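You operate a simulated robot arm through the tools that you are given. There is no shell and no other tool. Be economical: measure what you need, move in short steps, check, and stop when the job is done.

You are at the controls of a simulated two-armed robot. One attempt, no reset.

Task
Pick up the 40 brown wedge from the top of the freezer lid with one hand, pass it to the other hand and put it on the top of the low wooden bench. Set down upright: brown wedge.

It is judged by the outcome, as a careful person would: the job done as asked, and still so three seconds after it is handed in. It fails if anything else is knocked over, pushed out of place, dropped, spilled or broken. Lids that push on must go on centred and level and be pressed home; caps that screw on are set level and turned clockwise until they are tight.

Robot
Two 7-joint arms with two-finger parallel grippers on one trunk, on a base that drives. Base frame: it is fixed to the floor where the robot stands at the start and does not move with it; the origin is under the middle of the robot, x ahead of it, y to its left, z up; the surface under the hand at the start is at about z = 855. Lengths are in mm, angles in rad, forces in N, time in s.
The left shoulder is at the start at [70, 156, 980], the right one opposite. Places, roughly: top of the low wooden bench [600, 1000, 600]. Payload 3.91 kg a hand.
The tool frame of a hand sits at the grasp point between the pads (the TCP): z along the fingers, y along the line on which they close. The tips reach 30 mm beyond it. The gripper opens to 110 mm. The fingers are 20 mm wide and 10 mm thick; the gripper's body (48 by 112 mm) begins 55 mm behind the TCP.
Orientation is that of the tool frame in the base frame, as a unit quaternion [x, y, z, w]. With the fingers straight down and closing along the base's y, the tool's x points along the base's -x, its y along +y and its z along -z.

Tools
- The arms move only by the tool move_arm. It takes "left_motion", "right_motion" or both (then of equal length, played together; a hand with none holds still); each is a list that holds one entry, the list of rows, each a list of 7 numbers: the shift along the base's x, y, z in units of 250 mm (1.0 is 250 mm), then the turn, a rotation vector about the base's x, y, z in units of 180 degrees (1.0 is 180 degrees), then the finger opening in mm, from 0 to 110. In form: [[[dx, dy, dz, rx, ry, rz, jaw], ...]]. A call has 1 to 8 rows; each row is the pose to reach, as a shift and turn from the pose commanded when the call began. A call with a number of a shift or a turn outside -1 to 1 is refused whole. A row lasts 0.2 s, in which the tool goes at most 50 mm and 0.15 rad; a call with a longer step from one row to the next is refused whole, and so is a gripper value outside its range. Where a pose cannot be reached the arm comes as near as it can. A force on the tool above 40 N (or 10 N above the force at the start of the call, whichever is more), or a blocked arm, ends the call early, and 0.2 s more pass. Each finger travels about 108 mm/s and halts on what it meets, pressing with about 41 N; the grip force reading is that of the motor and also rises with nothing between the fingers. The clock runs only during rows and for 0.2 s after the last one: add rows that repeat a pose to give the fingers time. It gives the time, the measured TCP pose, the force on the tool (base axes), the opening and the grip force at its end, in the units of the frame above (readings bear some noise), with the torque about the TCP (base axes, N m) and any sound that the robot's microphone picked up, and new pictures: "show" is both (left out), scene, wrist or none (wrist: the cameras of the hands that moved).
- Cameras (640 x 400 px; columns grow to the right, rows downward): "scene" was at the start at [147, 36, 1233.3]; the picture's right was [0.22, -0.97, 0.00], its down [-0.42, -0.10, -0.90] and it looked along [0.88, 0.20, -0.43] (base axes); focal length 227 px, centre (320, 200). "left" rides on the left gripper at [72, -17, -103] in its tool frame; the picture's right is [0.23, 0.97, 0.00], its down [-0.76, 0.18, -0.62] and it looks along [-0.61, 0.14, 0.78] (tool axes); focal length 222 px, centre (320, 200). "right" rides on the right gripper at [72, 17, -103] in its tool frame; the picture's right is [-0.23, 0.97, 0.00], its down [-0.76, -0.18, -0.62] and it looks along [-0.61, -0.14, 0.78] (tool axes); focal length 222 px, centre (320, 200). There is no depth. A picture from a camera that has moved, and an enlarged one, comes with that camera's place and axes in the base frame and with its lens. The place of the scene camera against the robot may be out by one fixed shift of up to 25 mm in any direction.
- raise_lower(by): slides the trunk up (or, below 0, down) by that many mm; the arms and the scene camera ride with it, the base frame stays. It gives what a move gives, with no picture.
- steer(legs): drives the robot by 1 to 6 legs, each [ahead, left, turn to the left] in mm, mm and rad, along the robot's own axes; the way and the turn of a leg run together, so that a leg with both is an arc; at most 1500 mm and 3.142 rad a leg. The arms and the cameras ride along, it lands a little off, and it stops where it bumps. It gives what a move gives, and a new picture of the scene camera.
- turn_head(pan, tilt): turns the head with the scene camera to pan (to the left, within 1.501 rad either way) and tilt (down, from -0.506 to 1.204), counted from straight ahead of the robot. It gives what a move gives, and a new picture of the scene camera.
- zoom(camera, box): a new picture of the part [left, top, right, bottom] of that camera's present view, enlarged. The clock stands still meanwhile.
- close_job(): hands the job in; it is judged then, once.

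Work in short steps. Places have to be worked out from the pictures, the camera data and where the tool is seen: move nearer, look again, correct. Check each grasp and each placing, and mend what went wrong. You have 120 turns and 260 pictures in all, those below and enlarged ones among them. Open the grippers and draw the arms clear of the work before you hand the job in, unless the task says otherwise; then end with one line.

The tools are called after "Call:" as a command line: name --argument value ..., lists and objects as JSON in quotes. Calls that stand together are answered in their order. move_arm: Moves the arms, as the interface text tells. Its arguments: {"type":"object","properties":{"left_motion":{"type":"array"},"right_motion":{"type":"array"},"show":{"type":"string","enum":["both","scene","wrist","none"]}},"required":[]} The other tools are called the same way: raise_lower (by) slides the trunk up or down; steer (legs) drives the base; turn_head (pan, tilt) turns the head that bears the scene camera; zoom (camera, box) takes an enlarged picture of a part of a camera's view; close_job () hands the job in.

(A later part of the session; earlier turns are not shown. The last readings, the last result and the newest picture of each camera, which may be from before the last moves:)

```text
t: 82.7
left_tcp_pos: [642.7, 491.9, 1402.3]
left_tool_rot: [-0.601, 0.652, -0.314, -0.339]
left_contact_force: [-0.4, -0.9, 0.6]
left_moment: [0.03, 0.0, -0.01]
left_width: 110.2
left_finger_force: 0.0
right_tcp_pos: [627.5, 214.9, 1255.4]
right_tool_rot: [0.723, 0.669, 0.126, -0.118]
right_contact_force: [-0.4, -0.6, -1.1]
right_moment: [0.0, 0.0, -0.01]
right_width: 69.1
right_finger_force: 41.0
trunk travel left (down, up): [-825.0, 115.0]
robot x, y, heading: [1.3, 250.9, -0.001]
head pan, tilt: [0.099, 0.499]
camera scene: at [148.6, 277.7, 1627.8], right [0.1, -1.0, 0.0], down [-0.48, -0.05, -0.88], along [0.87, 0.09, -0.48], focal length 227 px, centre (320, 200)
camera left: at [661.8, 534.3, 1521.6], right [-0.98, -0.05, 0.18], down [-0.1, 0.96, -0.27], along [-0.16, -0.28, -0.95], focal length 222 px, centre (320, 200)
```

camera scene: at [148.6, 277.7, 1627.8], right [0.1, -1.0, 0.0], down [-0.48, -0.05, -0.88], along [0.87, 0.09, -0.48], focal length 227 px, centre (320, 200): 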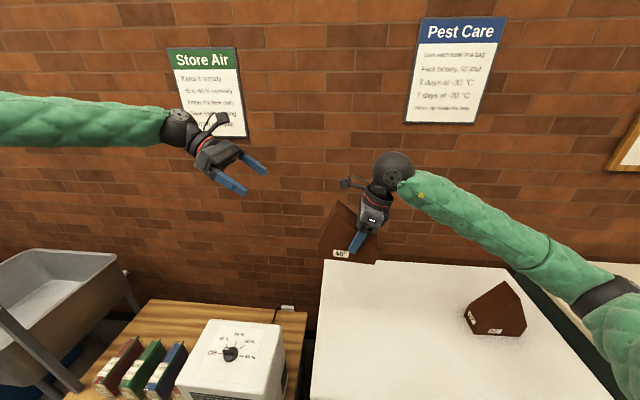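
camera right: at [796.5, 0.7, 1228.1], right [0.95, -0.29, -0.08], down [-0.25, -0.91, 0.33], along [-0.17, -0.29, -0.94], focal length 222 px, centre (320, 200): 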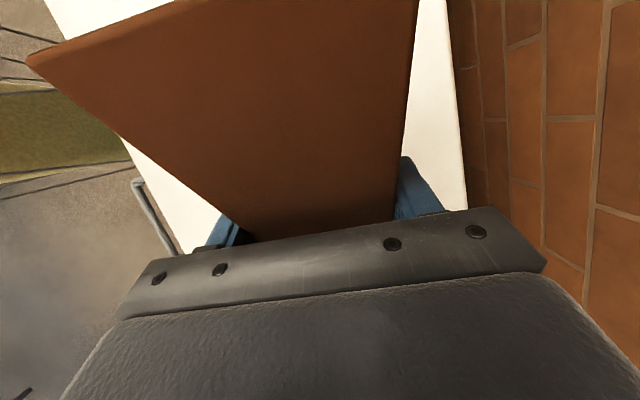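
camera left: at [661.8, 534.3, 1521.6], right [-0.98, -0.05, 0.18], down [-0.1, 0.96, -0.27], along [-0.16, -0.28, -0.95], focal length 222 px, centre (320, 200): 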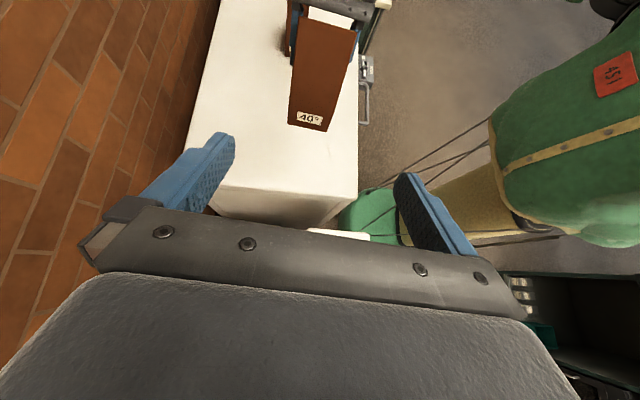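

Good. I approach along the finger axis to about 120 mm short and look.

Call:
move_arm --left_motion '[[[-0.003, -0.12, -0.09, 0, 0, 0, 110], [-0.006, -0.24, -0.18, 0, 0, 0, 110], [-0.01, -0.36, -0.27, 0, 0, 0, 110], [-0.012, -0.468, -0.35, 0, 0, 0, 110], [-0.012, -0.468, -0.35, 0, 0, 0, 110]]]' --show "both"

Call:
zoom --camera "left" --box '[200, 0, 440, 220]'

```text
t: 83.9
left_tcp_pos: [636.8, 375.4, 1315.8]
left_tool_rot: [-0.601, 0.652, -0.314, -0.339]
left_contact_force: [0.5, 0.1, -0.3]
left_moment: [0.02, -0.01, 0.01]
left_width: 110.2
left_finger_force: 0.1
right_tcp_pos: [627.3, 215.9, 1256.1]
right_tool_rot: [0.723, 0.669, 0.126, -0.117]
right_contact_force: [-0.7, 0.8, 0.0]
right_moment: [0.03, 0.01, 0.0]
right_width: 69.2
right_finger_force: 41.4
trunk travel left (down, up): [-825.0, 115.0]
robot x, y, heading: [0.9, 254.5, -0.001]
head pan, tilt: [0.099, 0.499]
camera scene: at [147.8, 279.2, 1627.8], right [0.1, -1.0, 0.0], down [-0.48, -0.05, -0.88], along [0.87, 0.08, -0.48], focal length 227 px, centre (320, 200)
camera left: at [656.8, 416.7, 1435.8], right [-0.98, -0.05, 0.18], down [-0.1, 0.96, -0.27], along [-0.16, -0.28, -0.95], focal length 222 px, centre (320, 200)
```

scene: 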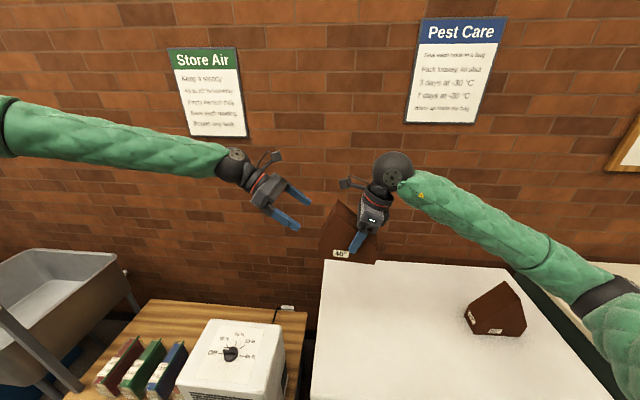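
left: 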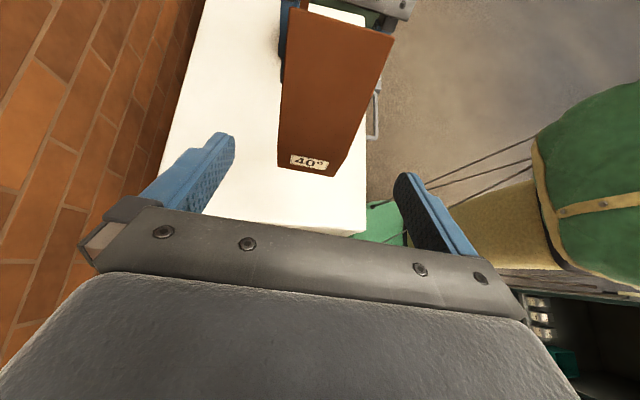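

```text
1.82 times, centred on (320, 110) of left
camera zoom: at [656.8, 416.7, 1435.8], right [-0.98, -0.05, 0.18], down [-0.1, 0.96, -0.27], along [-0.16, -0.28, -0.95], focal length 404 px, centre (320, 364)
```

zoom: 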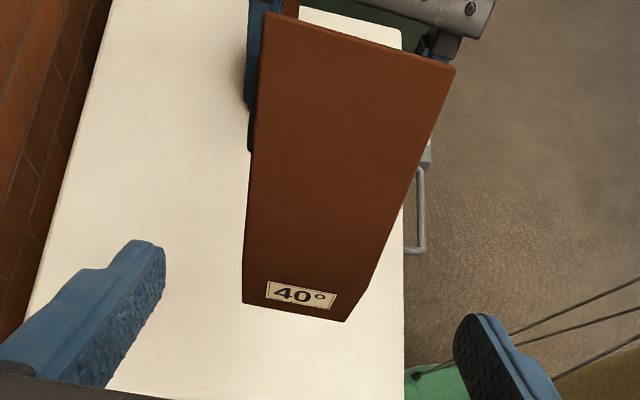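

The measured wedge position matches the prediction (centre x≈632, ridge y≈265). I go in to the grasp point without closing.

Call:
move_arm --left_motion '[[[-0.006, -0.12, -0.085, 0, 0, 0, 110], [-0.01, -0.24, -0.17, 0, 0, 0, 110], [-0.015, -0.32, -0.227, 0, 0, 0, 110], [-0.019, -0.394, -0.279, 0, 0, 0, 110], [-0.019, -0.394, -0.279, 0, 0, 0, 110]]]' --show "both"

Call:
zoom --camera "scene" --box '[200, 110, 440, 290]'

```text
t: 85.1
left_tcp_pos: [631.0, 277.2, 1242.6]
left_tool_rot: [-0.601, 0.652, -0.315, -0.338]
left_contact_force: [-0.6, -0.1, -1.1]
left_moment: [0.02, 0.0, 0.02]
left_width: 110.0
left_finger_force: 0.1
right_tcp_pos: [626.7, 215.8, 1254.7]
right_tool_rot: [0.724, 0.668, 0.128, -0.117]
right_contact_force: [-0.7, 0.1, -0.2]
right_moment: [0.0, -0.04, -0.03]
right_width: 69.5
right_finger_force: 41.0
trunk travel left (down, up): [-825.0, 115.0]
robot x, y, heading: [0.8, 257.5, -0.003]
head pan, tilt: [0.099, 0.499]
camera scene: at [148.3, 279.4, 1627.8], right [0.1, -1.0, 0.0], down [-0.48, -0.05, -0.88], along [0.87, 0.08, -0.48], focal length 227 px, centre (320, 200)
camera left: at [651.6, 319.1, 1363.2], right [-0.98, -0.05, 0.18], down [-0.1, 0.96, -0.27], along [-0.16, -0.28, -0.95], focal length 222 px, centre (320, 200)
```

scene: 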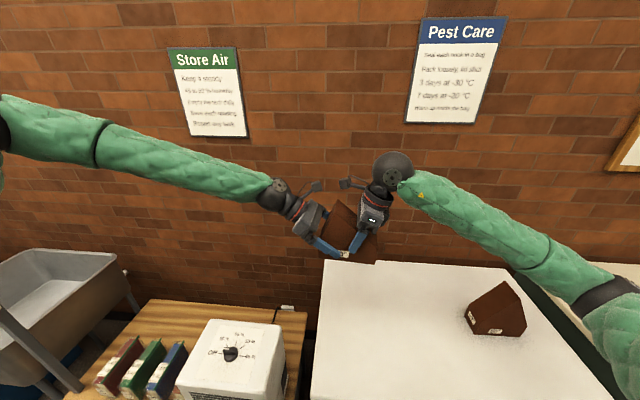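
left: 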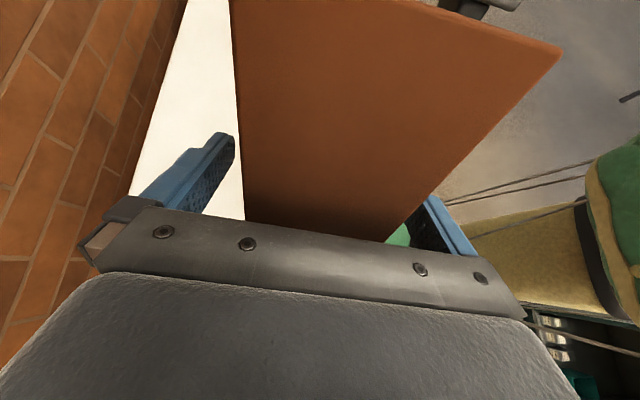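

```text
2.22 times, centred on (320, 200) of scene
camera zoom: at [148.3, 279.4, 1627.8], right [0.1, -1.0, 0.0], down [-0.48, -0.05, -0.88], along [0.87, 0.08, -0.48], focal length 504 px, centre (320, 200)
```

zoom: 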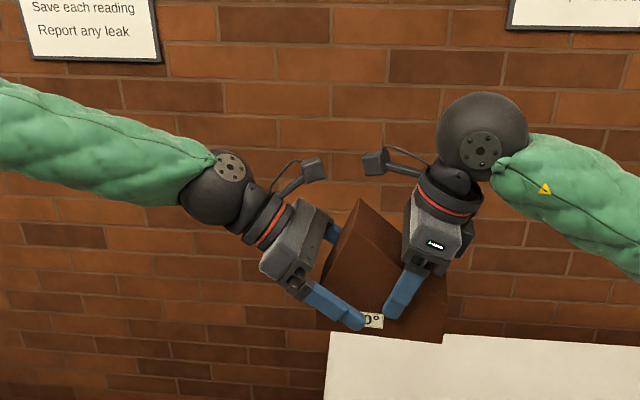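

The fingers straddle the wedge cleanly and the cameras are well apart. I close the left gripper.

Call:
move_arm --left_motion '[[[0, 0, 0, 0, 0, 0, 95], [0, 0, 0, 0, 0, 0, 85], [0, 0, 0, 0, 0, 0, 76], [0, 0, 0, 0, 0, 0, 70], [0, 0, 0, 0, 0, 0, 50], [0, 0, 0, 0, 0, 0, 50], [0, 0, 0, 0, 0, 0, 50]]]' --show "none"

```text
t: 86.7
left_tcp_pos: [632.9, 276.6, 1243.4]
left_tool_rot: [-0.601, 0.652, -0.314, -0.339]
left_contact_force: [0.6, -1.3, -0.8]
left_moment: [-0.03, -0.07, 0.27]
left_width: 69.5
left_finger_force: 40.7
right_tcp_pos: [628.2, 215.6, 1254.4]
right_tool_rot: [0.723, 0.669, 0.126, -0.118]
right_contact_force: [-0.6, 1.2, -0.3]
right_moment: [0.0, 0.09, -0.28]
right_width: 69.2
right_finger_force: 41.4
trunk travel left (down, up): [-825.0, 115.0]
robot x, y, heading: [2.1, 255.6, -0.001]
head pan, tilt: [0.099, 0.499]
```

Left hand grips at 69.5 mm with little internal stress. I open the right hand while the left stays put, then back the right hand out along its finger axis.

Call:
move_arm --right_motion '[[[0, 0, 0, 0, 0, 0, 75], [0, 0, 0, 0, 0, 0, 90], [0, 0, 0, 0, 0, 0, 110], [0, 0, 0, 0, 0, 0, 110], [0, 0, 0, 0, 0, 0, 110]]]' --show "both"

```text
t: 87.9
left_tcp_pos: [632.3, 277.3, 1242.4]
left_tool_rot: [-0.602, 0.651, -0.314, -0.338]
left_contact_force: [0.2, 0.4, 0.5]
left_moment: [0.01, -0.03, -0.01]
left_width: 69.4
left_finger_force: 40.7
right_tcp_pos: [627.6, 214.3, 1254.8]
right_tool_rot: [0.723, 0.668, 0.127, -0.118]
right_contact_force: [-0.6, 0.0, -0.1]
right_moment: [0.0, 0.0, 0.02]
right_width: 110.3
right_finger_force: 0.0
trunk travel left (down, up): [-825.0, 115.0]
robot x, y, heading: [1.5, 255.4, 0.002]
head pan, tilt: [0.099, 0.499]
camera scene: at [148.9, 278.6, 1627.7], right [0.1, -1.0, 0.0], down [-0.48, -0.05, -0.88], along [0.87, 0.09, -0.48], focal length 227 px, centre (320, 200)
camera right: at [647.4, 248.2, 1376.4], right [0.95, -0.29, -0.08], down [-0.25, -0.91, 0.33], along [-0.17, -0.29, -0.94], focal length 222 px, centre (320, 200)
```

scene: 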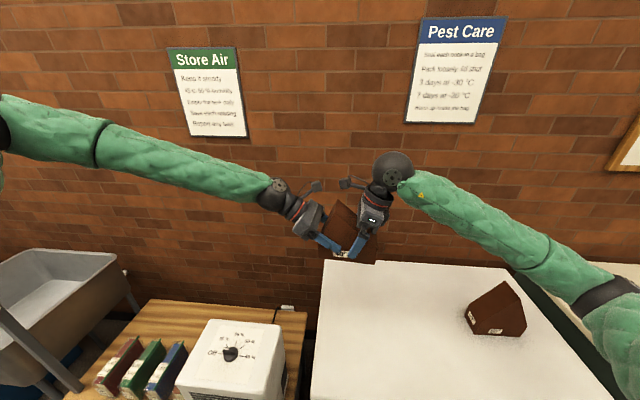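
right: 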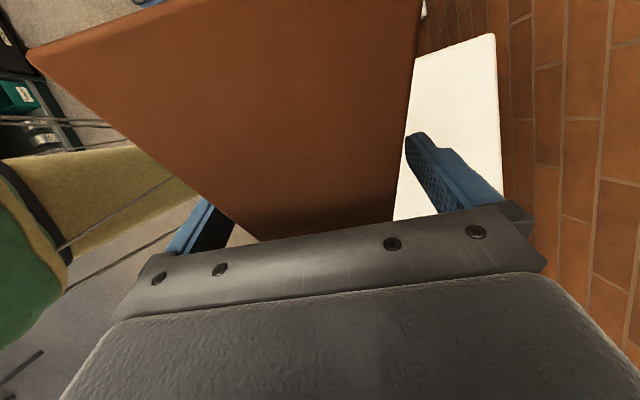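

The left hand holds the wedge alone. I withdraw the right hand along its axis, then off to the right.

Call:
move_arm --right_motion '[[[-0.004, -0.06, 0.16, 0, 0, 0, 110], [-0.01, -0.12, 0.33, 0, 0, 0, 110], [-0.015, -0.19, 0.5, 0, 0, 0, 110], [-0.05, -0.35, 0.58, 0, 0, 0, 110], [-0.15, -0.5, 0.62, 0, 0, 0, 110], [-0.25, -0.66, 0.62, 0, 0, 0, 110], [-0.35, -0.82, 0.62, 0, 0, 0, 110], [-0.45, -0.98, 0.62, 0, 0, 0, 110]]]' --show "none"

Call:
turn_head --pan 0.8 --tilt 0.8

```text
t: 89.7
left_tcp_pos: [630.1, 275.8, 1244.2]
left_tool_rot: [-0.602, 0.653, -0.313, -0.337]
left_contact_force: [1.1, 0.4, 0.2]
left_moment: [0.05, 0.0, 0.03]
left_width: 69.4
left_finger_force: 41.1
right_tcp_pos: [510.8, -34.0, 1408.4]
right_tool_rot: [0.722, 0.67, 0.127, -0.117]
right_contact_force: [-0.6, -0.1, 0.2]
right_moment: [0.02, -0.02, -0.01]
right_width: 110.0
right_finger_force: 0.1
trunk travel left (down, up): [-825.0, 115.0]
robot x, y, heading: [2.1, 255.0, -0.003]
head pan, tilt: [0.099, 0.499]
```

```text
t: 90.8
left_tcp_pos: [631.2, 277.6, 1243.5]
left_tool_rot: [-0.601, 0.652, -0.315, -0.338]
left_contact_force: [-0.6, -0.7, 0.1]
left_moment: [-0.01, -0.01, 0.03]
left_width: 69.4
left_finger_force: 41.0
right_tcp_pos: [513.1, -31.7, 1408.6]
right_tool_rot: [0.724, 0.668, 0.127, -0.117]
right_contact_force: [-0.9, -0.5, 0.5]
right_moment: [-0.01, -0.01, -0.03]
right_width: 109.9
right_finger_force: 0.0
trunk travel left (down, up): [-825.0, 115.0]
robot x, y, heading: [2.9, 255.1, -0.004]
head pan, tilt: [0.799, 0.799]
camera scene: at [114.1, 326.8, 1601.9], right [0.71, -0.7, 0.0], down [-0.5, -0.51, -0.7], along [0.49, 0.5, -0.72], focal length 227 px, centre (320, 200)
```

scene: 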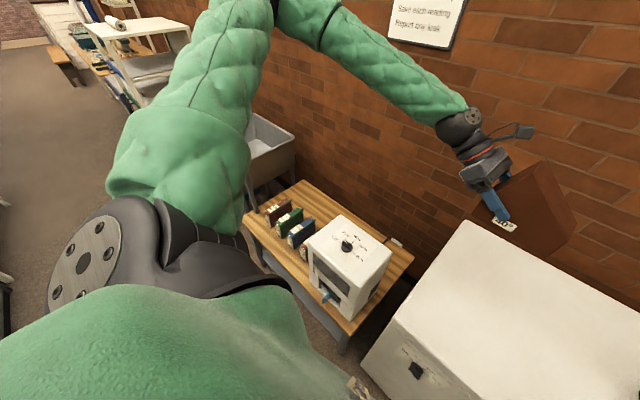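

The bench top is about x 360–840, y 430–1250, and the area behind the books (x 590–830, y 800–1240) is free. I drive left about 400 mm with the wedge held high.

Call:
steer --legs '[[0, 395, 0]]'

Call:
turn_head --pan 0.35 --tilt 0.85

```text
t: 93.2
left_tcp_pos: [632.0, 657.4, 1243.0]
left_tool_rot: [-0.602, 0.651, -0.314, -0.338]
left_contact_force: [-0.1, 0.1, 0.3]
left_moment: [0.01, 0.02, 0.01]
left_width: 69.2
left_finger_force: 41.1
right_tcp_pos: [514.1, 347.8, 1408.1]
right_tool_rot: [0.723, 0.669, 0.126, -0.118]
right_contact_force: [0.5, 0.7, -0.2]
right_moment: [-0.01, -0.03, -0.01]
right_width: 109.9
right_finger_force: 0.0
trunk travel left (down, up): [-825.0, 115.0]
robot x, y, heading: [2.6, 633.7, 0.001]
head pan, tilt: [0.799, 0.799]
camera scene: at [115.5, 707.4, 1601.8], right [0.72, -0.7, 0.0], down [-0.5, -0.51, -0.7], along [0.49, 0.5, -0.72], focal length 227 px, centre (320, 200)
```

scene: 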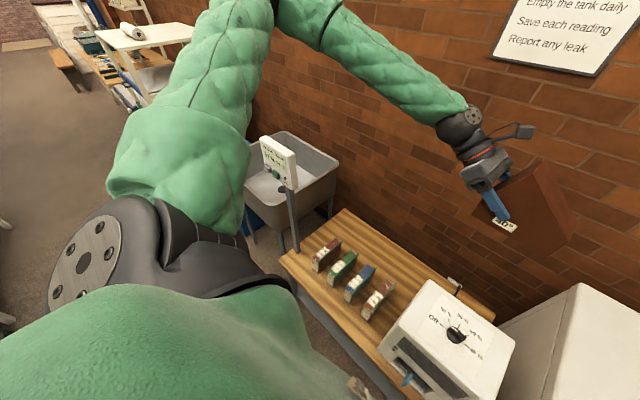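

```text
t: 94.0
left_tcp_pos: [632.6, 657.7, 1243.7]
left_tool_rot: [-0.602, 0.652, -0.314, -0.339]
left_contact_force: [0.4, -0.2, 0.0]
left_moment: [0.02, -0.03, 0.0]
left_width: 69.2
left_finger_force: 40.7
right_tcp_pos: [513.4, 348.9, 1408.7]
right_tool_rot: [0.723, 0.669, 0.126, -0.117]
right_contact_force: [0.4, -0.2, 0.3]
right_moment: [0.0, -0.03, 0.0]
right_width: 110.1
right_finger_force: 0.0
trunk travel left (down, up): [-825.0, 115.0]
robot x, y, heading: [1.1, 636.9, 0.005]
head pan, tilt: [0.351, 0.85]
camera scene: at [132.5, 676.6, 1597.8], right [0.34, -0.94, 0.0], down [-0.71, -0.26, -0.66], along [0.62, 0.23, -0.75], focal length 227 px, centre (320, 200)
```

scene: 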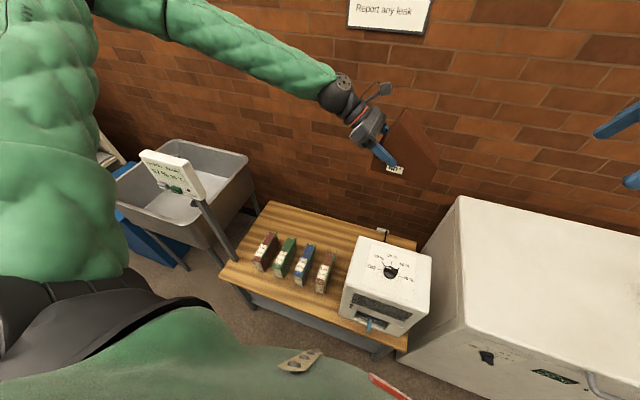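

Free area confirmed: x 610–840, y 720–1240, with a post and panel near (480, 1300) to avoid. I aim for a wedge centre of about (730, 830), so the left TCP goes to about (731, 870), moving there while still high.

Call:
move_arm --left_motion '[[[0.06, 0.12, 0, 0, 0, 0, 50], [0.13, 0.26, 0, 0, 0, 0, 50], [0.2, 0.4, 0, 0, 0, 0, 50], [0.27, 0.55, 0, 0, 0, 0, 50], [0.34, 0.7, 0, 0, 0, 0, 50], [0.395, 0.85, 0, 0, 0, 0, 50], [0.395, 0.85, 0, 0, 0, 0, 50]]]' --show "both"

```text
t: 95.7
left_tcp_pos: [730.8, 867.3, 1245.2]
left_tool_rot: [-0.602, 0.652, -0.314, -0.338]
left_contact_force: [-0.1, -0.1, -0.3]
left_moment: [0.0, 0.0, 0.01]
left_width: 69.2
left_finger_force: 41.2
right_tcp_pos: [514.5, 348.6, 1407.1]
right_tool_rot: [0.723, 0.669, 0.127, -0.118]
right_contact_force: [-1.1, 0.3, 0.0]
right_moment: [0.02, -0.01, -0.01]
right_width: 109.9
right_finger_force: 0.0
trunk travel left (down, up): [-825.0, 115.0]
robot x, y, heading: [2.0, 638.6, -0.004]
head pan, tilt: [0.351, 0.85]
camera scene: at [132.6, 676.5, 1597.8], right [0.34, -0.94, 0.0], down [-0.71, -0.26, -0.66], along [0.62, 0.23, -0.75], focal length 227 px, centre (320, 200)
camera left: at [751.8, 909.1, 1364.4], right [-0.98, -0.05, 0.18], down [-0.1, 0.96, -0.27], along [-0.16, -0.28, -0.95], focal length 222 px, centre (320, 200)
```

scene: 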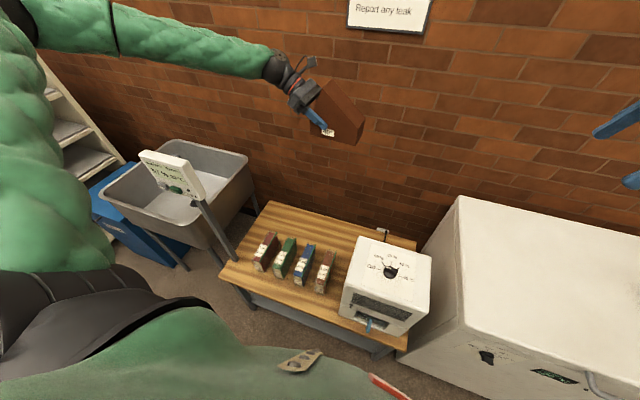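
left: 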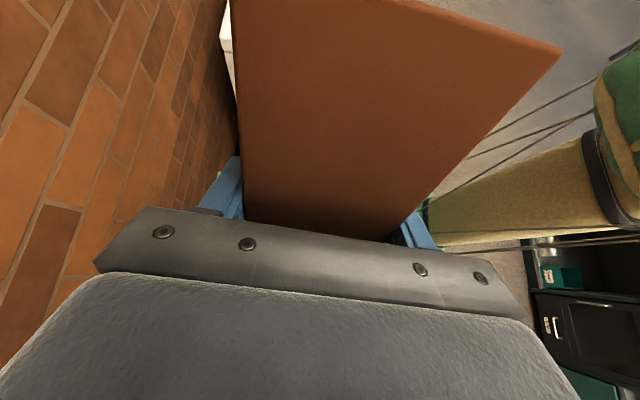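

No slip. I lower the trunk 350 mm and look.

Call:
raise_lower --by -350

Call:
turn_head --pan 0.5 --tilt 0.7

```text
t: 98.5
left_tcp_pos: [849.8, 1026.1, 1002.0]
left_tool_rot: [-0.595, 0.667, -0.342, -0.29]
left_contact_force: [-0.2, -3.6, 3.8]
left_moment: [0.42, 0.05, -0.02]
left_width: 69.2
left_finger_force: 41.2
right_tcp_pos: [640.4, 390.7, 1109.8]
right_tool_rot: [0.758, 0.636, 0.142, -0.023]
right_contact_force: [1.1, 0.9, -2.9]
right_moment: [0.02, 0.11, 0.01]
right_width: 109.8
right_finger_force: 0.1
trunk travel left (down, up): [-507.0, 433.0]
robot x, y, heading: [119.4, 770.3, 0.006]
head pan, tilt: [0.351, 0.85]
stopped: the arm was blocked; the commanded pose is now the measured one
```

```text
t: 99.2
left_tcp_pos: [851.1, 1020.3, 1009.1]
left_tool_rot: [-0.594, 0.662, -0.351, -0.292]
left_contact_force: [-0.1, -0.2, 0.5]
left_moment: [0.08, 0.03, -0.01]
left_width: 69.1
left_finger_force: 41.1
right_tcp_pos: [606.0, 370.0, 1112.5]
right_tool_rot: [0.757, 0.638, 0.142, -0.01]
right_contact_force: [0.1, -1.2, 1.6]
right_moment: [0.17, 0.03, 0.0]
right_width: 110.1
right_finger_force: 0.1
trunk travel left (down, up): [-507.0, 433.0]
robot x, y, heading: [126.1, 770.7, -0.037]
head pan, tilt: [0.499, 0.7]
camera scene: at [209.5, 583.6, 1318.3], right [0.45, -0.88, -0.14], down [-0.55, -0.14, -0.83], along [0.71, 0.45, -0.54], focal length 227 px, centre (320, 200)
```

scene: 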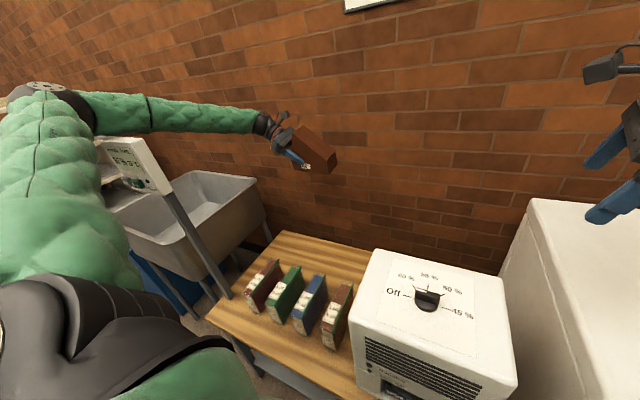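

The left arm has come down onto the post's panel, and the robot has been shoved and tilted. I raise the trunk at once to release it.

Call:
raise_lower --by 200

Call:
turn_head --pan 0.7 --tilt 0.7

```text
t: 99.6
left_tcp_pos: [864.2, 1135.4, 1042.7]
left_tool_rot: [-0.587, 0.668, -0.384, -0.246]
left_contact_force: [0.1, -1.2, -0.1]
left_moment: [0.03, 0.02, 0.0]
left_width: 69.2
left_finger_force: 41.0
right_tcp_pos: [678.5, 435.0, 1131.0]
right_tool_rot: [0.77, 0.622, 0.141, 0.009]
right_contact_force: [0.0, 0.9, 0.4]
right_moment: [-0.09, -0.01, -0.01]
right_width: 109.7
right_finger_force: 0.0
trunk travel left (down, up): [-517.0, 423.0]
robot x, y, heading: [122.5, 761.3, 0.016]
head pan, tilt: [0.499, 0.7]
stopped: the arm was blocked; the commanded pose is now the measured one
```

```text
t: 100.3
left_tcp_pos: [863.4, 1132.4, 1040.9]
left_tool_rot: [-0.583, 0.671, -0.384, -0.251]
left_contact_force: [-0.1, 0.5, -0.3]
left_moment: [-0.01, -0.01, 0.01]
left_width: 69.2
left_finger_force: 41.2
right_tcp_pos: [666.7, 430.8, 1133.9]
right_tool_rot: [0.775, 0.615, 0.14, 0.01]
right_contact_force: [-0.7, -0.3, 0.5]
right_moment: [-0.01, -0.01, 0.0]
right_width: 110.0
right_finger_force: 0.1
trunk travel left (down, up): [-517.0, 423.0]
robot x, y, heading: [120.8, 767.7, -0.007]
head pan, tilt: [0.7, 0.7]
camera scene: at [236.3, 571.4, 1317.7], right [0.64, -0.75, -0.15], down [-0.49, -0.25, -0.84], along [0.59, 0.61, -0.53], focal length 227 px, centre (320, 200)
```

scene: 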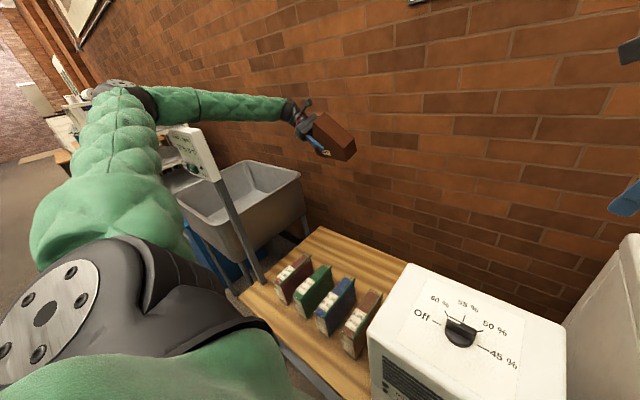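

The robot is leaning, with the left elbow on the panel. I try again to raise in smaller steps.

Call:
raise_lower --by 60

Call:
zoom --camera "scene" --box '[0, 40, 400, 290]'

```text
t: 100.6
left_tcp_pos: [874.8, 1209.3, 1049.4]
left_tool_rot: [-0.539, 0.707, -0.389, -0.24]
left_contact_force: [-1.3, -0.3, 0.3]
left_moment: [0.0, -0.05, 0.05]
left_width: 68.9
left_finger_force: 41.1
right_tcp_pos: [712.9, 514.2, 1181.5]
right_tool_rot: [0.826, 0.545, 0.136, 0.059]
right_contact_force: [0.9, -2.3, -1.6]
right_moment: [0.23, 0.04, 0.07]
right_width: 110.1
right_finger_force: 0.2
trunk travel left (down, up): [-519.0, 421.0]
robot x, y, heading: [121.1, 767.2, -0.007]
head pan, tilt: [0.7, 0.7]
stopped: the arm was blocked; the commanded pose is now the measured one
```

```text
1.60 times, centred on (200, 165) of scene
camera zoom: at [244.5, 590.0, 1320.4], right [0.64, -0.76, -0.14], down [-0.5, -0.26, -0.83], along [0.59, 0.6, -0.54], focal length 363 px, centre (512, 256)
```

zoom: 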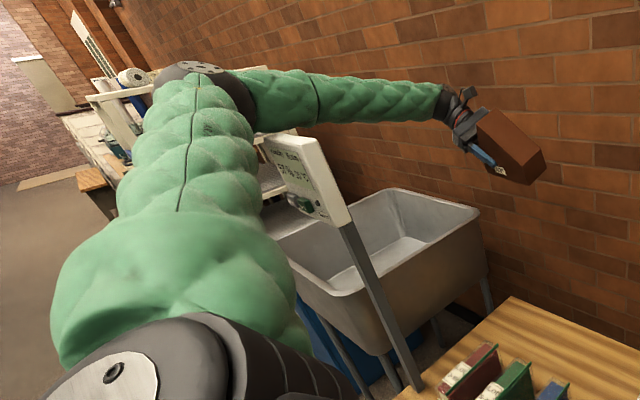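

The forearm lies over the top of the panel. I lift the left hand to take the forearm off it.

Call:
move_arm --left_motion '[[[0, 0, 0.1, 0, 0, 0, 50], [0, 0, 0.25, 0, 0, 0, 50], [0, 0, 0.4, 0, 0, 0, 50], [0, 0, 0.55, 0, 0, 0, 50], [0, 0, 0.7, 0, 0, 0, 50]]]' --show "scene"

```text
t: 101.0
left_tcp_pos: [848.7, 1411.1, 978.7]
left_tool_rot: [-0.483, 0.715, -0.438, -0.253]
left_contact_force: [-1.1, -0.5, 2.6]
left_moment: [0.14, -0.05, 0.09]
left_width: 69.2
left_finger_force: 40.6
left hand out of reach, approached as far as the arm can: row 1
right_tcp_pos: [728.1, 767.2, 1166.0]
right_tool_rot: [0.843, 0.513, 0.074, 0.148]
right_contact_force: [2.6, -3.9, -0.4]
right_moment: [0.37, 0.22, 0.05]
right_width: 109.8
right_finger_force: 0.0
trunk travel left (down, up): [-519.0, 421.0]
robot x, y, heading: [103.8, 761.2, 0.021]
head pan, tilt: [0.7, 0.7]
stopped in row 1 (left hand): the arm was blocked; the commanded pose is now the measured one
camera scene: at [231.9, 767.3, 1313.3], right [0.66, -0.75, -0.04], down [-0.48, -0.39, -0.79], along [0.57, 0.54, -0.62], focal length 227 px, centre (320, 200)
```

scene: 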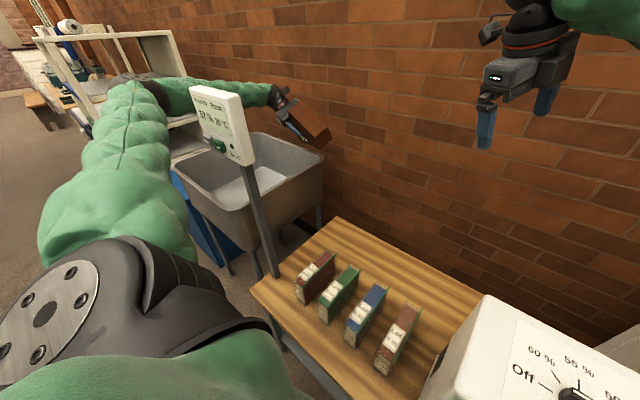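

The robot is rocking back upright, and the forearm is now behind the panel. I raise the trunk in a small step and look again.

Call:
raise_lower --by 80

Call:
turn_head --pan 0.75 --tilt 0.6

```text
t: 101.3
left_tcp_pos: [836.4, 1606.4, 840.6]
left_tool_rot: [-0.503, 0.644, -0.511, -0.266]
left_contact_force: [-12.3, -13.0, 0.5]
left_moment: [0.1, -0.33, 0.15]
left_width: 73.6
left_finger_force: 40.9
right_tcp_pos: [693.9, 984.2, 1152.3]
right_tool_rot: [0.775, 0.599, 0.04, 0.197]
right_contact_force: [0.6, -1.8, -0.8]
right_moment: [0.16, -0.09, 0.13]
right_width: 110.0
right_finger_force: 0.2
trunk travel left (down, up): [-516.0, 424.0]
robot x, y, heading: [129.0, 766.3, 0.049]
head pan, tilt: [0.7, 0.7]
stopped: the arm was blocked; the commanded pose is now the measured one
```

```text
t: 102.0
left_tcp_pos: [823.8, 1644.4, 835.9]
left_tool_rot: [-0.529, 0.624, -0.526, -0.233]
left_contact_force: [0.1, 1.2, -1.2]
left_moment: [-0.07, -0.01, -0.01]
left_width: 70.8
left_finger_force: 41.2
right_tcp_pos: [669.7, 977.5, 1143.9]
right_tool_rot: [0.756, 0.639, 0.058, 0.127]
right_contact_force: [0.1, 0.4, -0.6]
right_moment: [0.02, 0.0, -0.03]
right_width: 110.1
right_finger_force: 0.0
trunk travel left (down, up): [-516.0, 424.0]
robot x, y, heading: [115.8, 763.1, 0.022]
head pan, tilt: [0.75, 0.6]
camera scene: at [231.3, 1075.6, 1302.4], right [0.7, -0.7, 0.13], down [-0.4, -0.54, -0.74], along [0.59, 0.46, -0.66], focal length 227 px, centre (320, 200)
```

scene: 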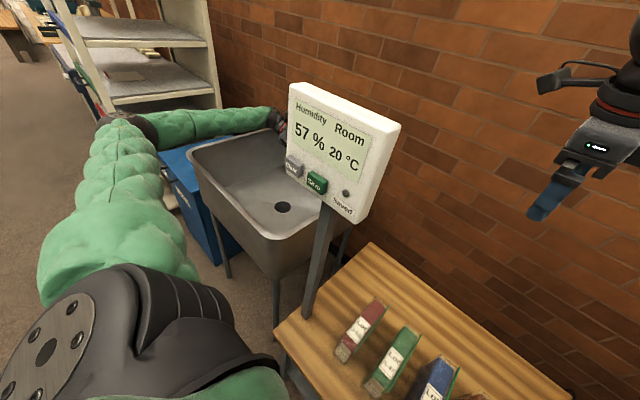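

The robot now leans left, with the left arm by the sink. I look closely before doing anything.

Call:
zoom --camera "left" --box '[0, 0, 640, 400]'

Call:
zoom --camera "scene" --box '[20, 40, 420, 290]'

Call:
zoom --camera "right" --box '[0, 0, 640, 400]'

```text
1.00 times, centred on (320, 200) of left (not enlarged: the box is as wide or as high as the picture)
camera zoom: at [787.2, 1710.2, 941.4], right [-0.96, -0.21, -0.21], down [-0.07, 0.86, -0.51], along [0.28, -0.47, -0.84], focal length 222 px, centre (320, 200)
```

zoom: 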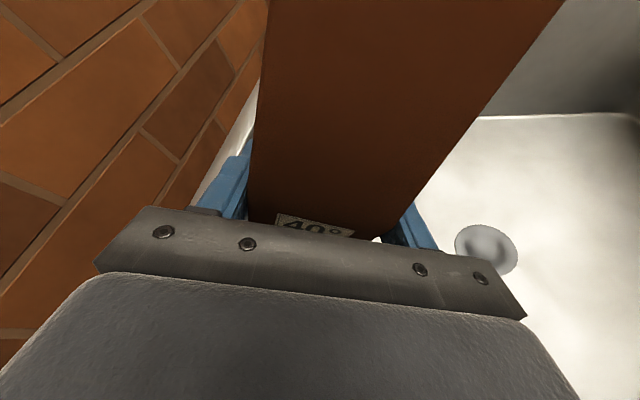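

```text
1.60 times, centred on (220, 165) of scene
camera zoom: at [231.3, 1075.6, 1302.4], right [0.7, -0.7, 0.13], down [-0.4, -0.54, -0.74], along [0.59, 0.46, -0.66], focal length 363 px, centre (480, 256)
```

zoom: 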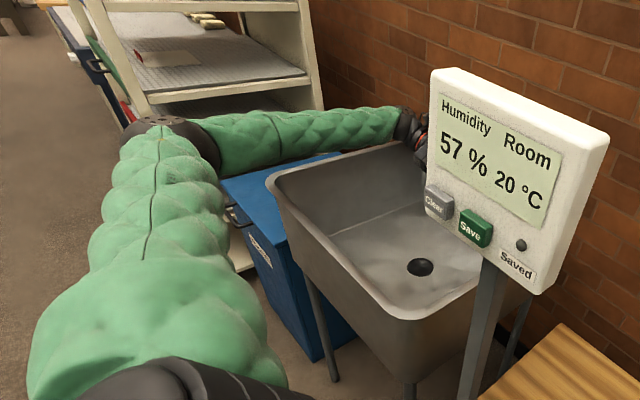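

```text
1.00 times, centred on (320, 200) of right (not enlarged: the box is as wide or as high as the picture)
camera zoom: at [672.0, 1058.2, 1242.2], right [0.89, -0.37, 0.28], down [-0.46, -0.65, 0.61], along [-0.05, -0.67, -0.74], focal length 222 px, centre (320, 200)
```

zoom: 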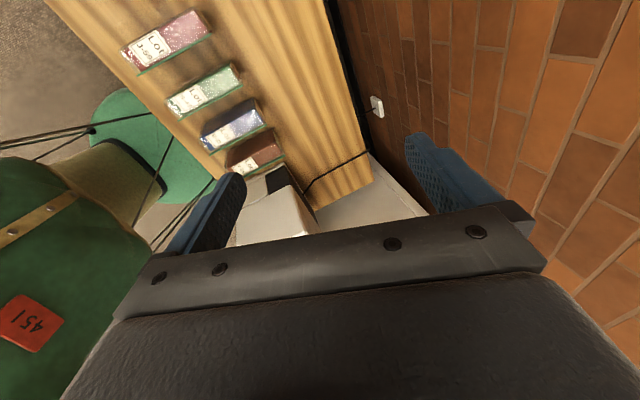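

The wedge is still gripped, inside the back of the sink, and nothing else seems displaced. Contact forces are near zero, so I try raising the trunk again.

Call:
raise_lower --by 60

```text
t: 102.3
left_tcp_pos: [823.2, 1517.5, 1011.5]
left_tool_rot: [-0.555, 0.656, -0.499, -0.111]
left_contact_force: [-1.4, 1.4, -2.0]
left_moment: [-0.1, -0.12, 0.02]
left_width: 70.6
left_finger_force: 40.9
right_tcp_pos: [637.0, 787.2, 1139.3]
right_tool_rot: [0.716, 0.681, 0.145, 0.043]
right_contact_force: [-1.7, 1.7, 1.0]
right_moment: [-0.12, -0.1, -0.1]
right_width: 110.0
right_finger_force: 0.0
trunk travel left (down, up): [-518.0, 422.0]
robot x, y, heading: [119.4, 765.1, 0.041]
head pan, tilt: [0.75, 0.6]
stopped: the arm was blocked; the commanded pose is now the measured one
```

It is swaying back upright. I command the left hand upward now, to keep the forearm above the panel.

Call:
move_arm --left_motion '[[[0, 0, 0.15, 0, 0, 0, 50], [0, 0, 0.3, 0, 0, 0, 50], [0, 0, 0.45, 0, 0, 0, 50], [0, 0, 0.6, 0, 0, 0, 50], [0, 0, 0.75, 0, 0, 0, 50]]]' --show "scene"

```text
t: 102.6
left_tcp_pos: [845.5, 1340.3, 1081.9]
left_tool_rot: [-0.549, 0.707, -0.429, -0.121]
left_contact_force: [1.1, 0.4, 2.4]
left_moment: [0.14, 0.08, -0.11]
left_width: 70.7
left_finger_force: 40.1
right_tcp_pos: [669.3, 617.1, 1127.3]
right_tool_rot: [0.767, 0.621, 0.16, 0.022]
right_contact_force: [-0.4, 0.6, 0.5]
right_moment: [-0.07, 0.09, -0.05]
right_width: 110.0
right_finger_force: 0.0
trunk travel left (down, up): [-518.0, 422.0]
robot x, y, heading: [122.8, 760.6, 0.019]
head pan, tilt: [0.75, 0.6]
stopped in row 1 (left hand): the arm was blocked; the commanded pose is now the measured one
camera scene: at [243.7, 750.0, 1321.3], right [0.69, -0.72, -0.05], down [-0.41, -0.34, -0.85], along [0.59, 0.61, -0.53], focal length 227 px, centre (320, 200)
```

scene: 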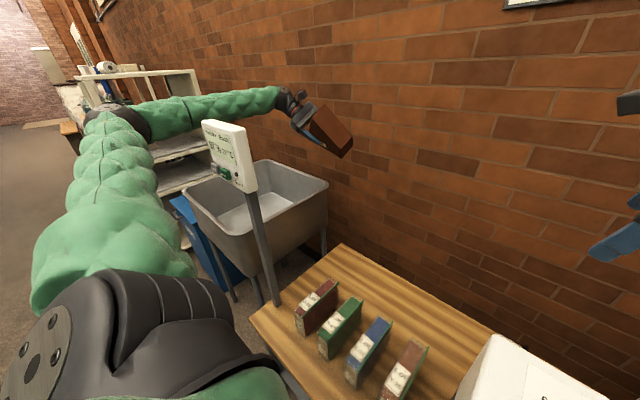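

Near upright, with the forearm above and behind the panel. I try raising the trunk again at once.

Call:
raise_lower --by 150

Call:
raise_lower --by 150

```text
t: 103.5
left_tcp_pos: [827.6, 1305.4, 1167.9]
left_tool_rot: [-0.556, 0.713, -0.416, -0.097]
left_contact_force: [-1.9, -3.9, 0.5]
left_moment: [0.26, -0.09, 0.13]
left_width: 70.4
left_finger_force: 40.8
right_tcp_pos: [655.8, 582.3, 1175.8]
right_tool_rot: [0.758, 0.629, 0.176, 0.011]
right_contact_force: [0.1, -3.7, -2.3]
right_moment: [0.32, -0.06, 0.0]
right_width: 110.1
right_finger_force: 0.1
trunk travel left (down, up): [-587.0, 353.0]
robot x, y, heading: [118.8, 770.6, 0.041]
head pan, tilt: [0.75, 0.6]
stopped: the arm was blocked; the commanded pose is now the measured one
```

```text
t: 105.3
left_tcp_pos: [830.1, 1380.7, 1284.3]
left_tool_rot: [-0.561, 0.695, -0.435, -0.112]
left_contact_force: [0.0, 1.6, -0.9]
left_moment: [-0.04, -0.07, -0.02]
left_width: 70.2
left_finger_force: 40.9
right_tcp_pos: [665.2, 656.7, 1335.0]
right_tool_rot: [0.752, 0.64, 0.158, 0.028]
right_contact_force: [-0.8, 0.8, 0.1]
right_moment: [-0.08, 0.0, -0.02]
right_width: 109.9
right_finger_force: 0.1
trunk travel left (down, up): [-737.0, 203.0]
robot x, y, heading: [125.7, 772.8, 0.045]
head pan, tilt: [0.75, 0.6]
```

Free now, with the trunk up. I take a look round.

Call:
turn_head --pan 0.6 --tilt 0.8

Call:
zoom --camera "left" --box '[0, 0, 640, 400]'

```text
t: 106.0
left_tcp_pos: [827.3, 1373.3, 1290.2]
left_tool_rot: [-0.562, 0.695, -0.434, -0.109]
left_contact_force: [-0.9, -0.7, -0.4]
left_moment: [0.08, -0.07, 0.09]
left_width: 70.0
left_finger_force: 41.0
right_tcp_pos: [666.7, 649.1, 1335.9]
right_tool_rot: [0.75, 0.641, 0.16, 0.026]
right_contact_force: [-0.1, -1.5, -1.2]
right_moment: [0.08, 0.05, 0.04]
right_width: 110.2
right_finger_force: 0.2
trunk travel left (down, up): [-737.0, 203.0]
robot x, y, heading: [122.8, 770.6, 0.056]
head pan, tilt: [0.6, 0.799]
camera scene: at [244.6, 822.7, 1514.9], right [0.61, -0.79, -0.01], down [-0.57, -0.43, -0.7], along [0.55, 0.43, -0.71], focal length 227 px, centre (320, 200)
```

scene: 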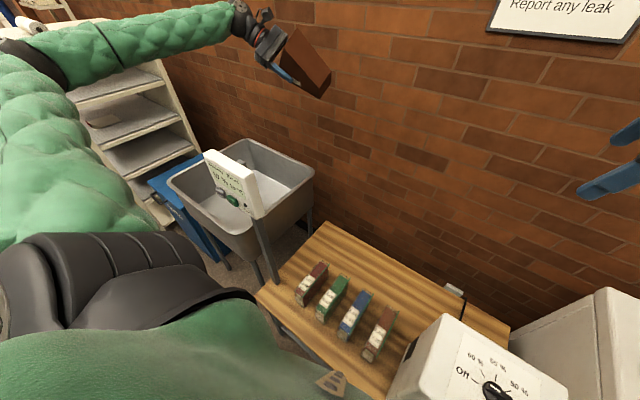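

```text
1.00 times, centred on (320, 200) of left (not enlarged: the box is as wide or as high as the picture)
camera zoom: at [781.5, 1398.5, 1408.2], right [-0.93, -0.16, -0.32], down [-0.1, 0.97, -0.2], along [0.35, -0.15, -0.93], focal length 222 px, centre (320, 200)
```

zoom: 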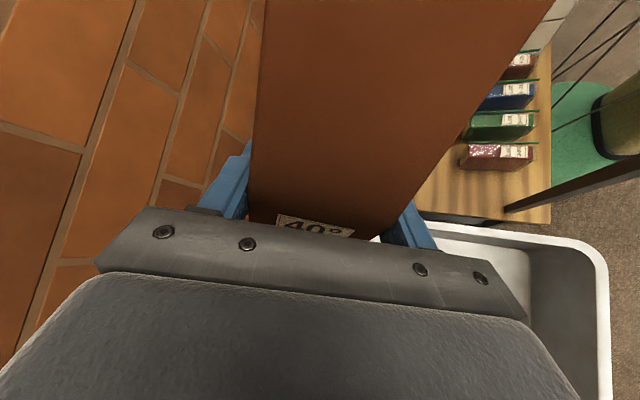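

The robot is upright again, the wedge is still gripped (slightly rotated), and books, panel and sink are standing. From two views the panel is at about (433, 1216, 1170). I drive right, away from it, with the arms high.

Call:
steer --legs '[[-40, -290, 0]]'

```text
t: 108.1
left_tcp_pos: [803.2, 1082.5, 1285.0]
left_tool_rot: [-0.56, 0.695, -0.435, -0.114]
left_contact_force: [1.1, 0.0, -1.2]
left_moment: [0.03, -0.01, 0.03]
left_width: 69.9
left_finger_force: 40.9
right_tcp_pos: [639.3, 359.0, 1336.8]
right_tool_rot: [0.751, 0.64, 0.158, 0.03]
right_contact_force: [0.6, -0.2, 0.3]
right_moment: [0.01, -0.01, -0.02]
right_width: 110.0
right_finger_force: 0.2
trunk travel left (down, up): [-737.0, 203.0]
robot x, y, heading: [97.5, 469.7, 0.048]
head pan, tilt: [0.6, 0.799]
camera scene: at [218.9, 536.6, 1514.3], right [0.6, -0.8, 0.0], down [-0.57, -0.43, -0.7], along [0.56, 0.42, -0.72], focal length 227 px, centre (320, 200)
```

scene: 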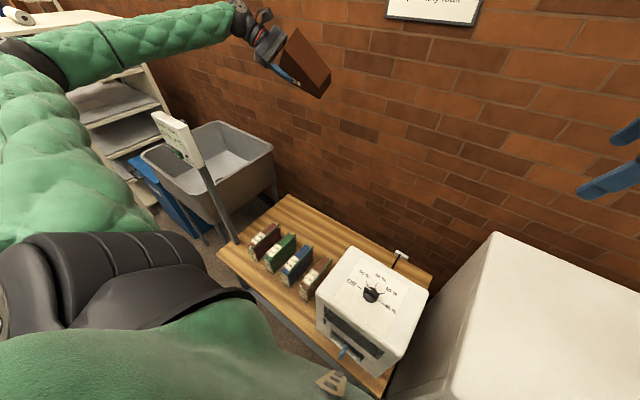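

Stable. I check how the wedge sits in the grip.

Call:
turn_head --pan 0.75 --tilt 0.35

Call:
zoom --camera "scene" --box '[220, 70, 460, 220]'

Call:
zoom --camera "left" --box '[180, 0, 580, 250]'

```text
t: 109.0
left_tcp_pos: [804.8, 1082.5, 1282.5]
left_tool_rot: [-0.561, 0.695, -0.436, -0.113]
left_contact_force: [-0.9, 0.1, -0.6]
left_moment: [0.02, 0.01, 0.01]
left_width: 70.1
left_finger_force: 41.1
right_tcp_pos: [638.8, 359.8, 1336.8]
right_tool_rot: [0.751, 0.64, 0.159, 0.029]
right_contact_force: [0.5, 0.0, -0.4]
right_moment: [0.0, 0.04, -0.02]
right_width: 110.2
right_finger_force: 0.0
trunk travel left (down, up): [-737.0, 203.0]
robot x, y, heading: [98.7, 467.4, 0.044]
head pan, tilt: [0.75, 0.351]
camera scene: at [219.7, 554.8, 1553.9], right [0.72, -0.7, 0.0], down [-0.24, -0.25, -0.94], along [0.66, 0.67, -0.35], focal length 227 px, centre (320, 200)
```

scene: 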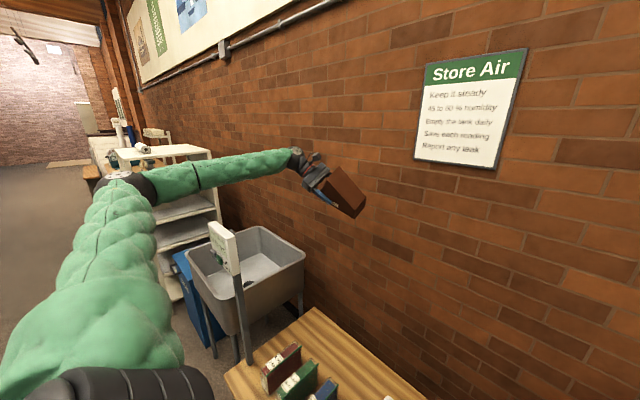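

```text
2.67 times, centred on (340, 145) of scene
camera zoom: at [219.7, 554.8, 1553.9], right [0.72, -0.7, 0.0], down [-0.24, -0.25, -0.94], along [0.66, 0.67, -0.35], focal length 604 px, centre (267, 347)
```

zoom: 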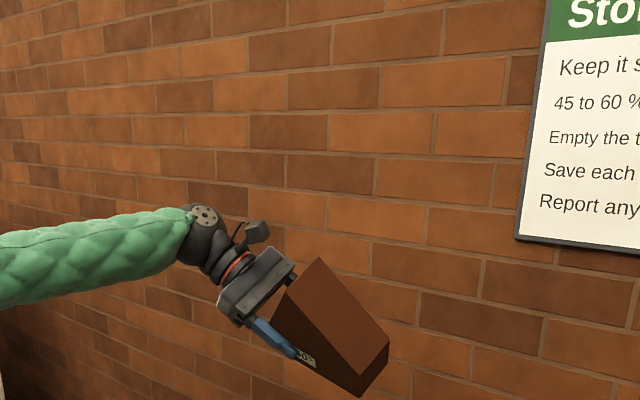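

```text
1.60 times, centred on (380, 125) of left
camera zoom: at [758.9, 1109.6, 1401.4], right [-0.93, -0.16, -0.32], down [-0.1, 0.97, -0.21], along [0.34, -0.16, -0.92], focal length 355 px, centre (224, 320)
```

zoom: 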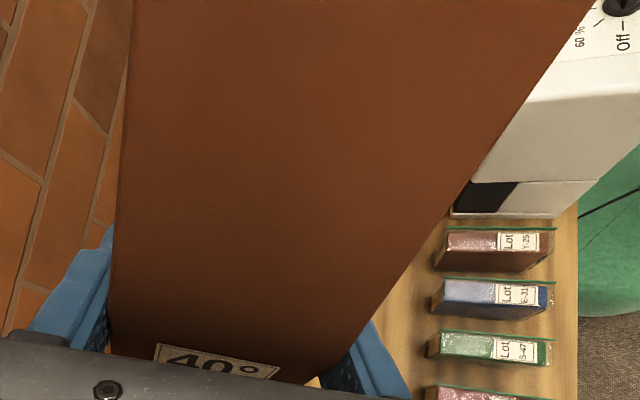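

The wedge has pivoted somewhat in the grip. I bring the hand back to its earlier level orientation and nearer the robot, then see how much tilt remains.

Call:
move_arm --left_motion '[[[-0.06, -0.12, 0, -0.0089, 0.0397, -0.0095, 50], [-0.12, -0.25, 0, -0.0178, 0.0794, -0.019, 50], [-0.18, -0.38, 0, -0.0267, 0.1191, -0.0286, 50], [-0.24, -0.5, 0, -0.0356, 0.1588, -0.0381, 50], [-0.28, -0.62, 0, -0.0356, 0.1588, -0.0381, 50], [-0.28, -0.7, 0, -0.0356, 0.1588, -0.0381, 50], [-0.28, -0.7, 0, -0.0356, 0.1588, -0.0381, 50]]]' --show "both"

Call:
zoom --camera "scene" --box '[240, 80, 480, 230]'

```text
t: 110.6
left_tcp_pos: [734.7, 906.5, 1282.7]
left_tool_rot: [-0.601, 0.652, -0.314, -0.338]
left_contact_force: [-0.2, -0.9, -0.3]
left_moment: [0.04, 0.04, -0.03]
left_width: 70.0
left_finger_force: 40.8
right_tcp_pos: [639.3, 359.2, 1337.3]
right_tool_rot: [0.751, 0.64, 0.158, 0.029]
right_contact_force: [-0.8, 1.1, -1.2]
right_moment: [-0.02, 0.02, -0.02]
right_width: 110.3
right_finger_force: 0.1
trunk travel left (down, up): [-737.0, 203.0]
robot x, y, heading: [98.9, 467.9, 0.047]
head pan, tilt: [0.75, 0.351]
camera scene: at [219.4, 554.7, 1554.0], right [0.72, -0.7, 0.0], down [-0.24, -0.25, -0.94], along [0.66, 0.67, -0.34], focal length 227 px, centre (320, 200)
camera left: at [754.6, 948.4, 1403.3], right [-0.98, -0.05, 0.18], down [-0.1, 0.96, -0.27], along [-0.16, -0.28, -0.95], focal length 222 px, centre (320, 200)
```

scene: 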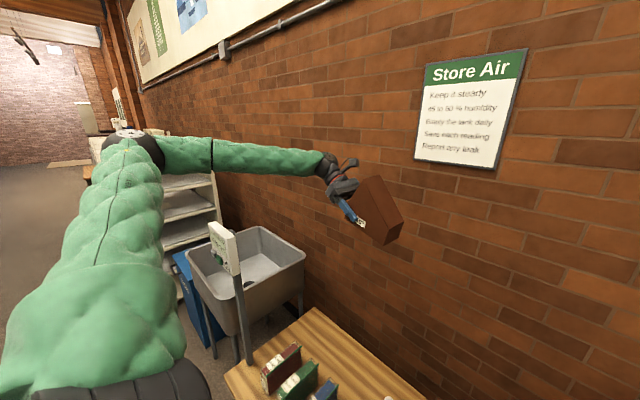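
left: 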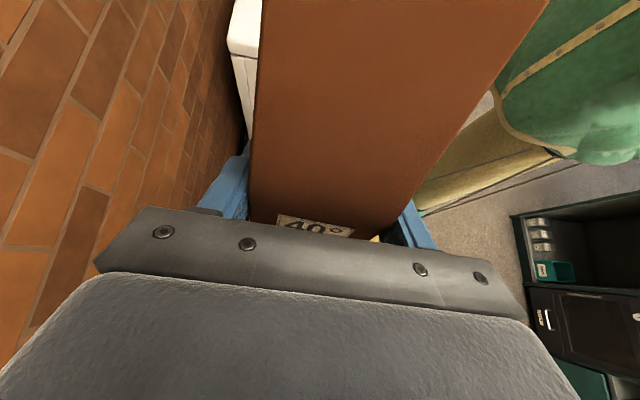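

```text
2.67 times, centred on (360, 155) of scene
camera zoom: at [219.4, 554.7, 1554.0], right [0.72, -0.7, 0.0], down [-0.24, -0.25, -0.94], along [0.66, 0.67, -0.34], focal length 604 px, centre (213, 320)
```

zoom: 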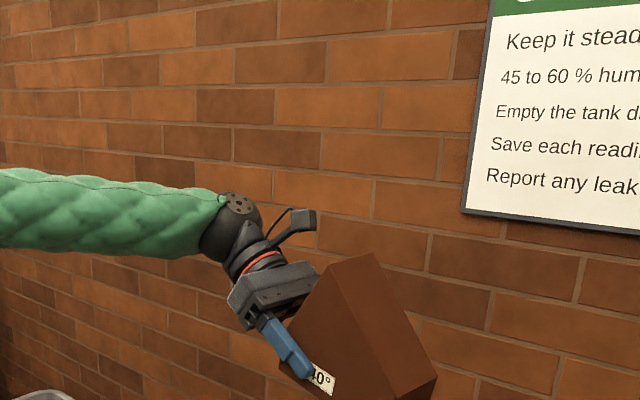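

I need the wedge's tilt in the hand, so I zoom in from both cameras.

Call:
zoom --camera "scene" --box '[310, 150, 430, 260]'

Call:
zoom --camera "left" --box '[200, 100, 450, 260]'

```text
3.64 times, centred on (370, 205) of scene
camera zoom: at [219.4, 554.7, 1554.0], right [0.72, -0.7, 0.0], down [-0.24, -0.25, -0.94], along [0.66, 0.67, -0.34], focal length 824 px, centre (138, 182)
```

zoom: 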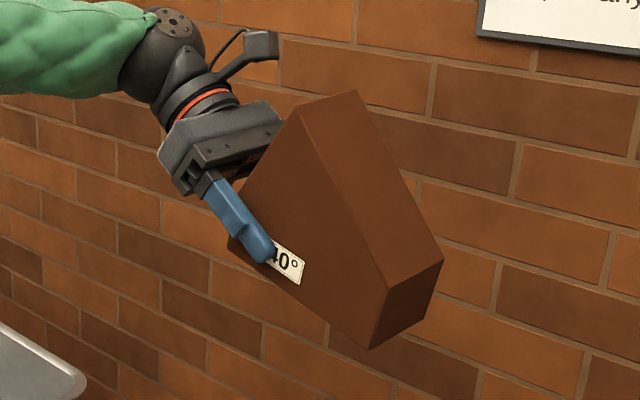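

```text
2.50 times, centred on (325, 180) of left
camera zoom: at [754.6, 948.4, 1403.3], right [-0.98, -0.05, 0.18], down [-0.1, 0.96, -0.27], along [-0.16, -0.28, -0.95], focal length 555 px, centre (308, 250)
```

zoom: 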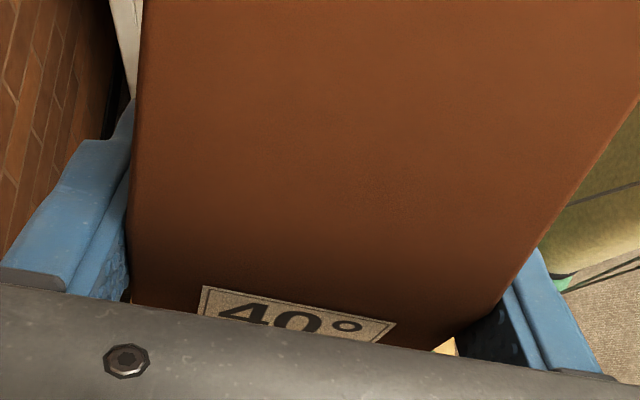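

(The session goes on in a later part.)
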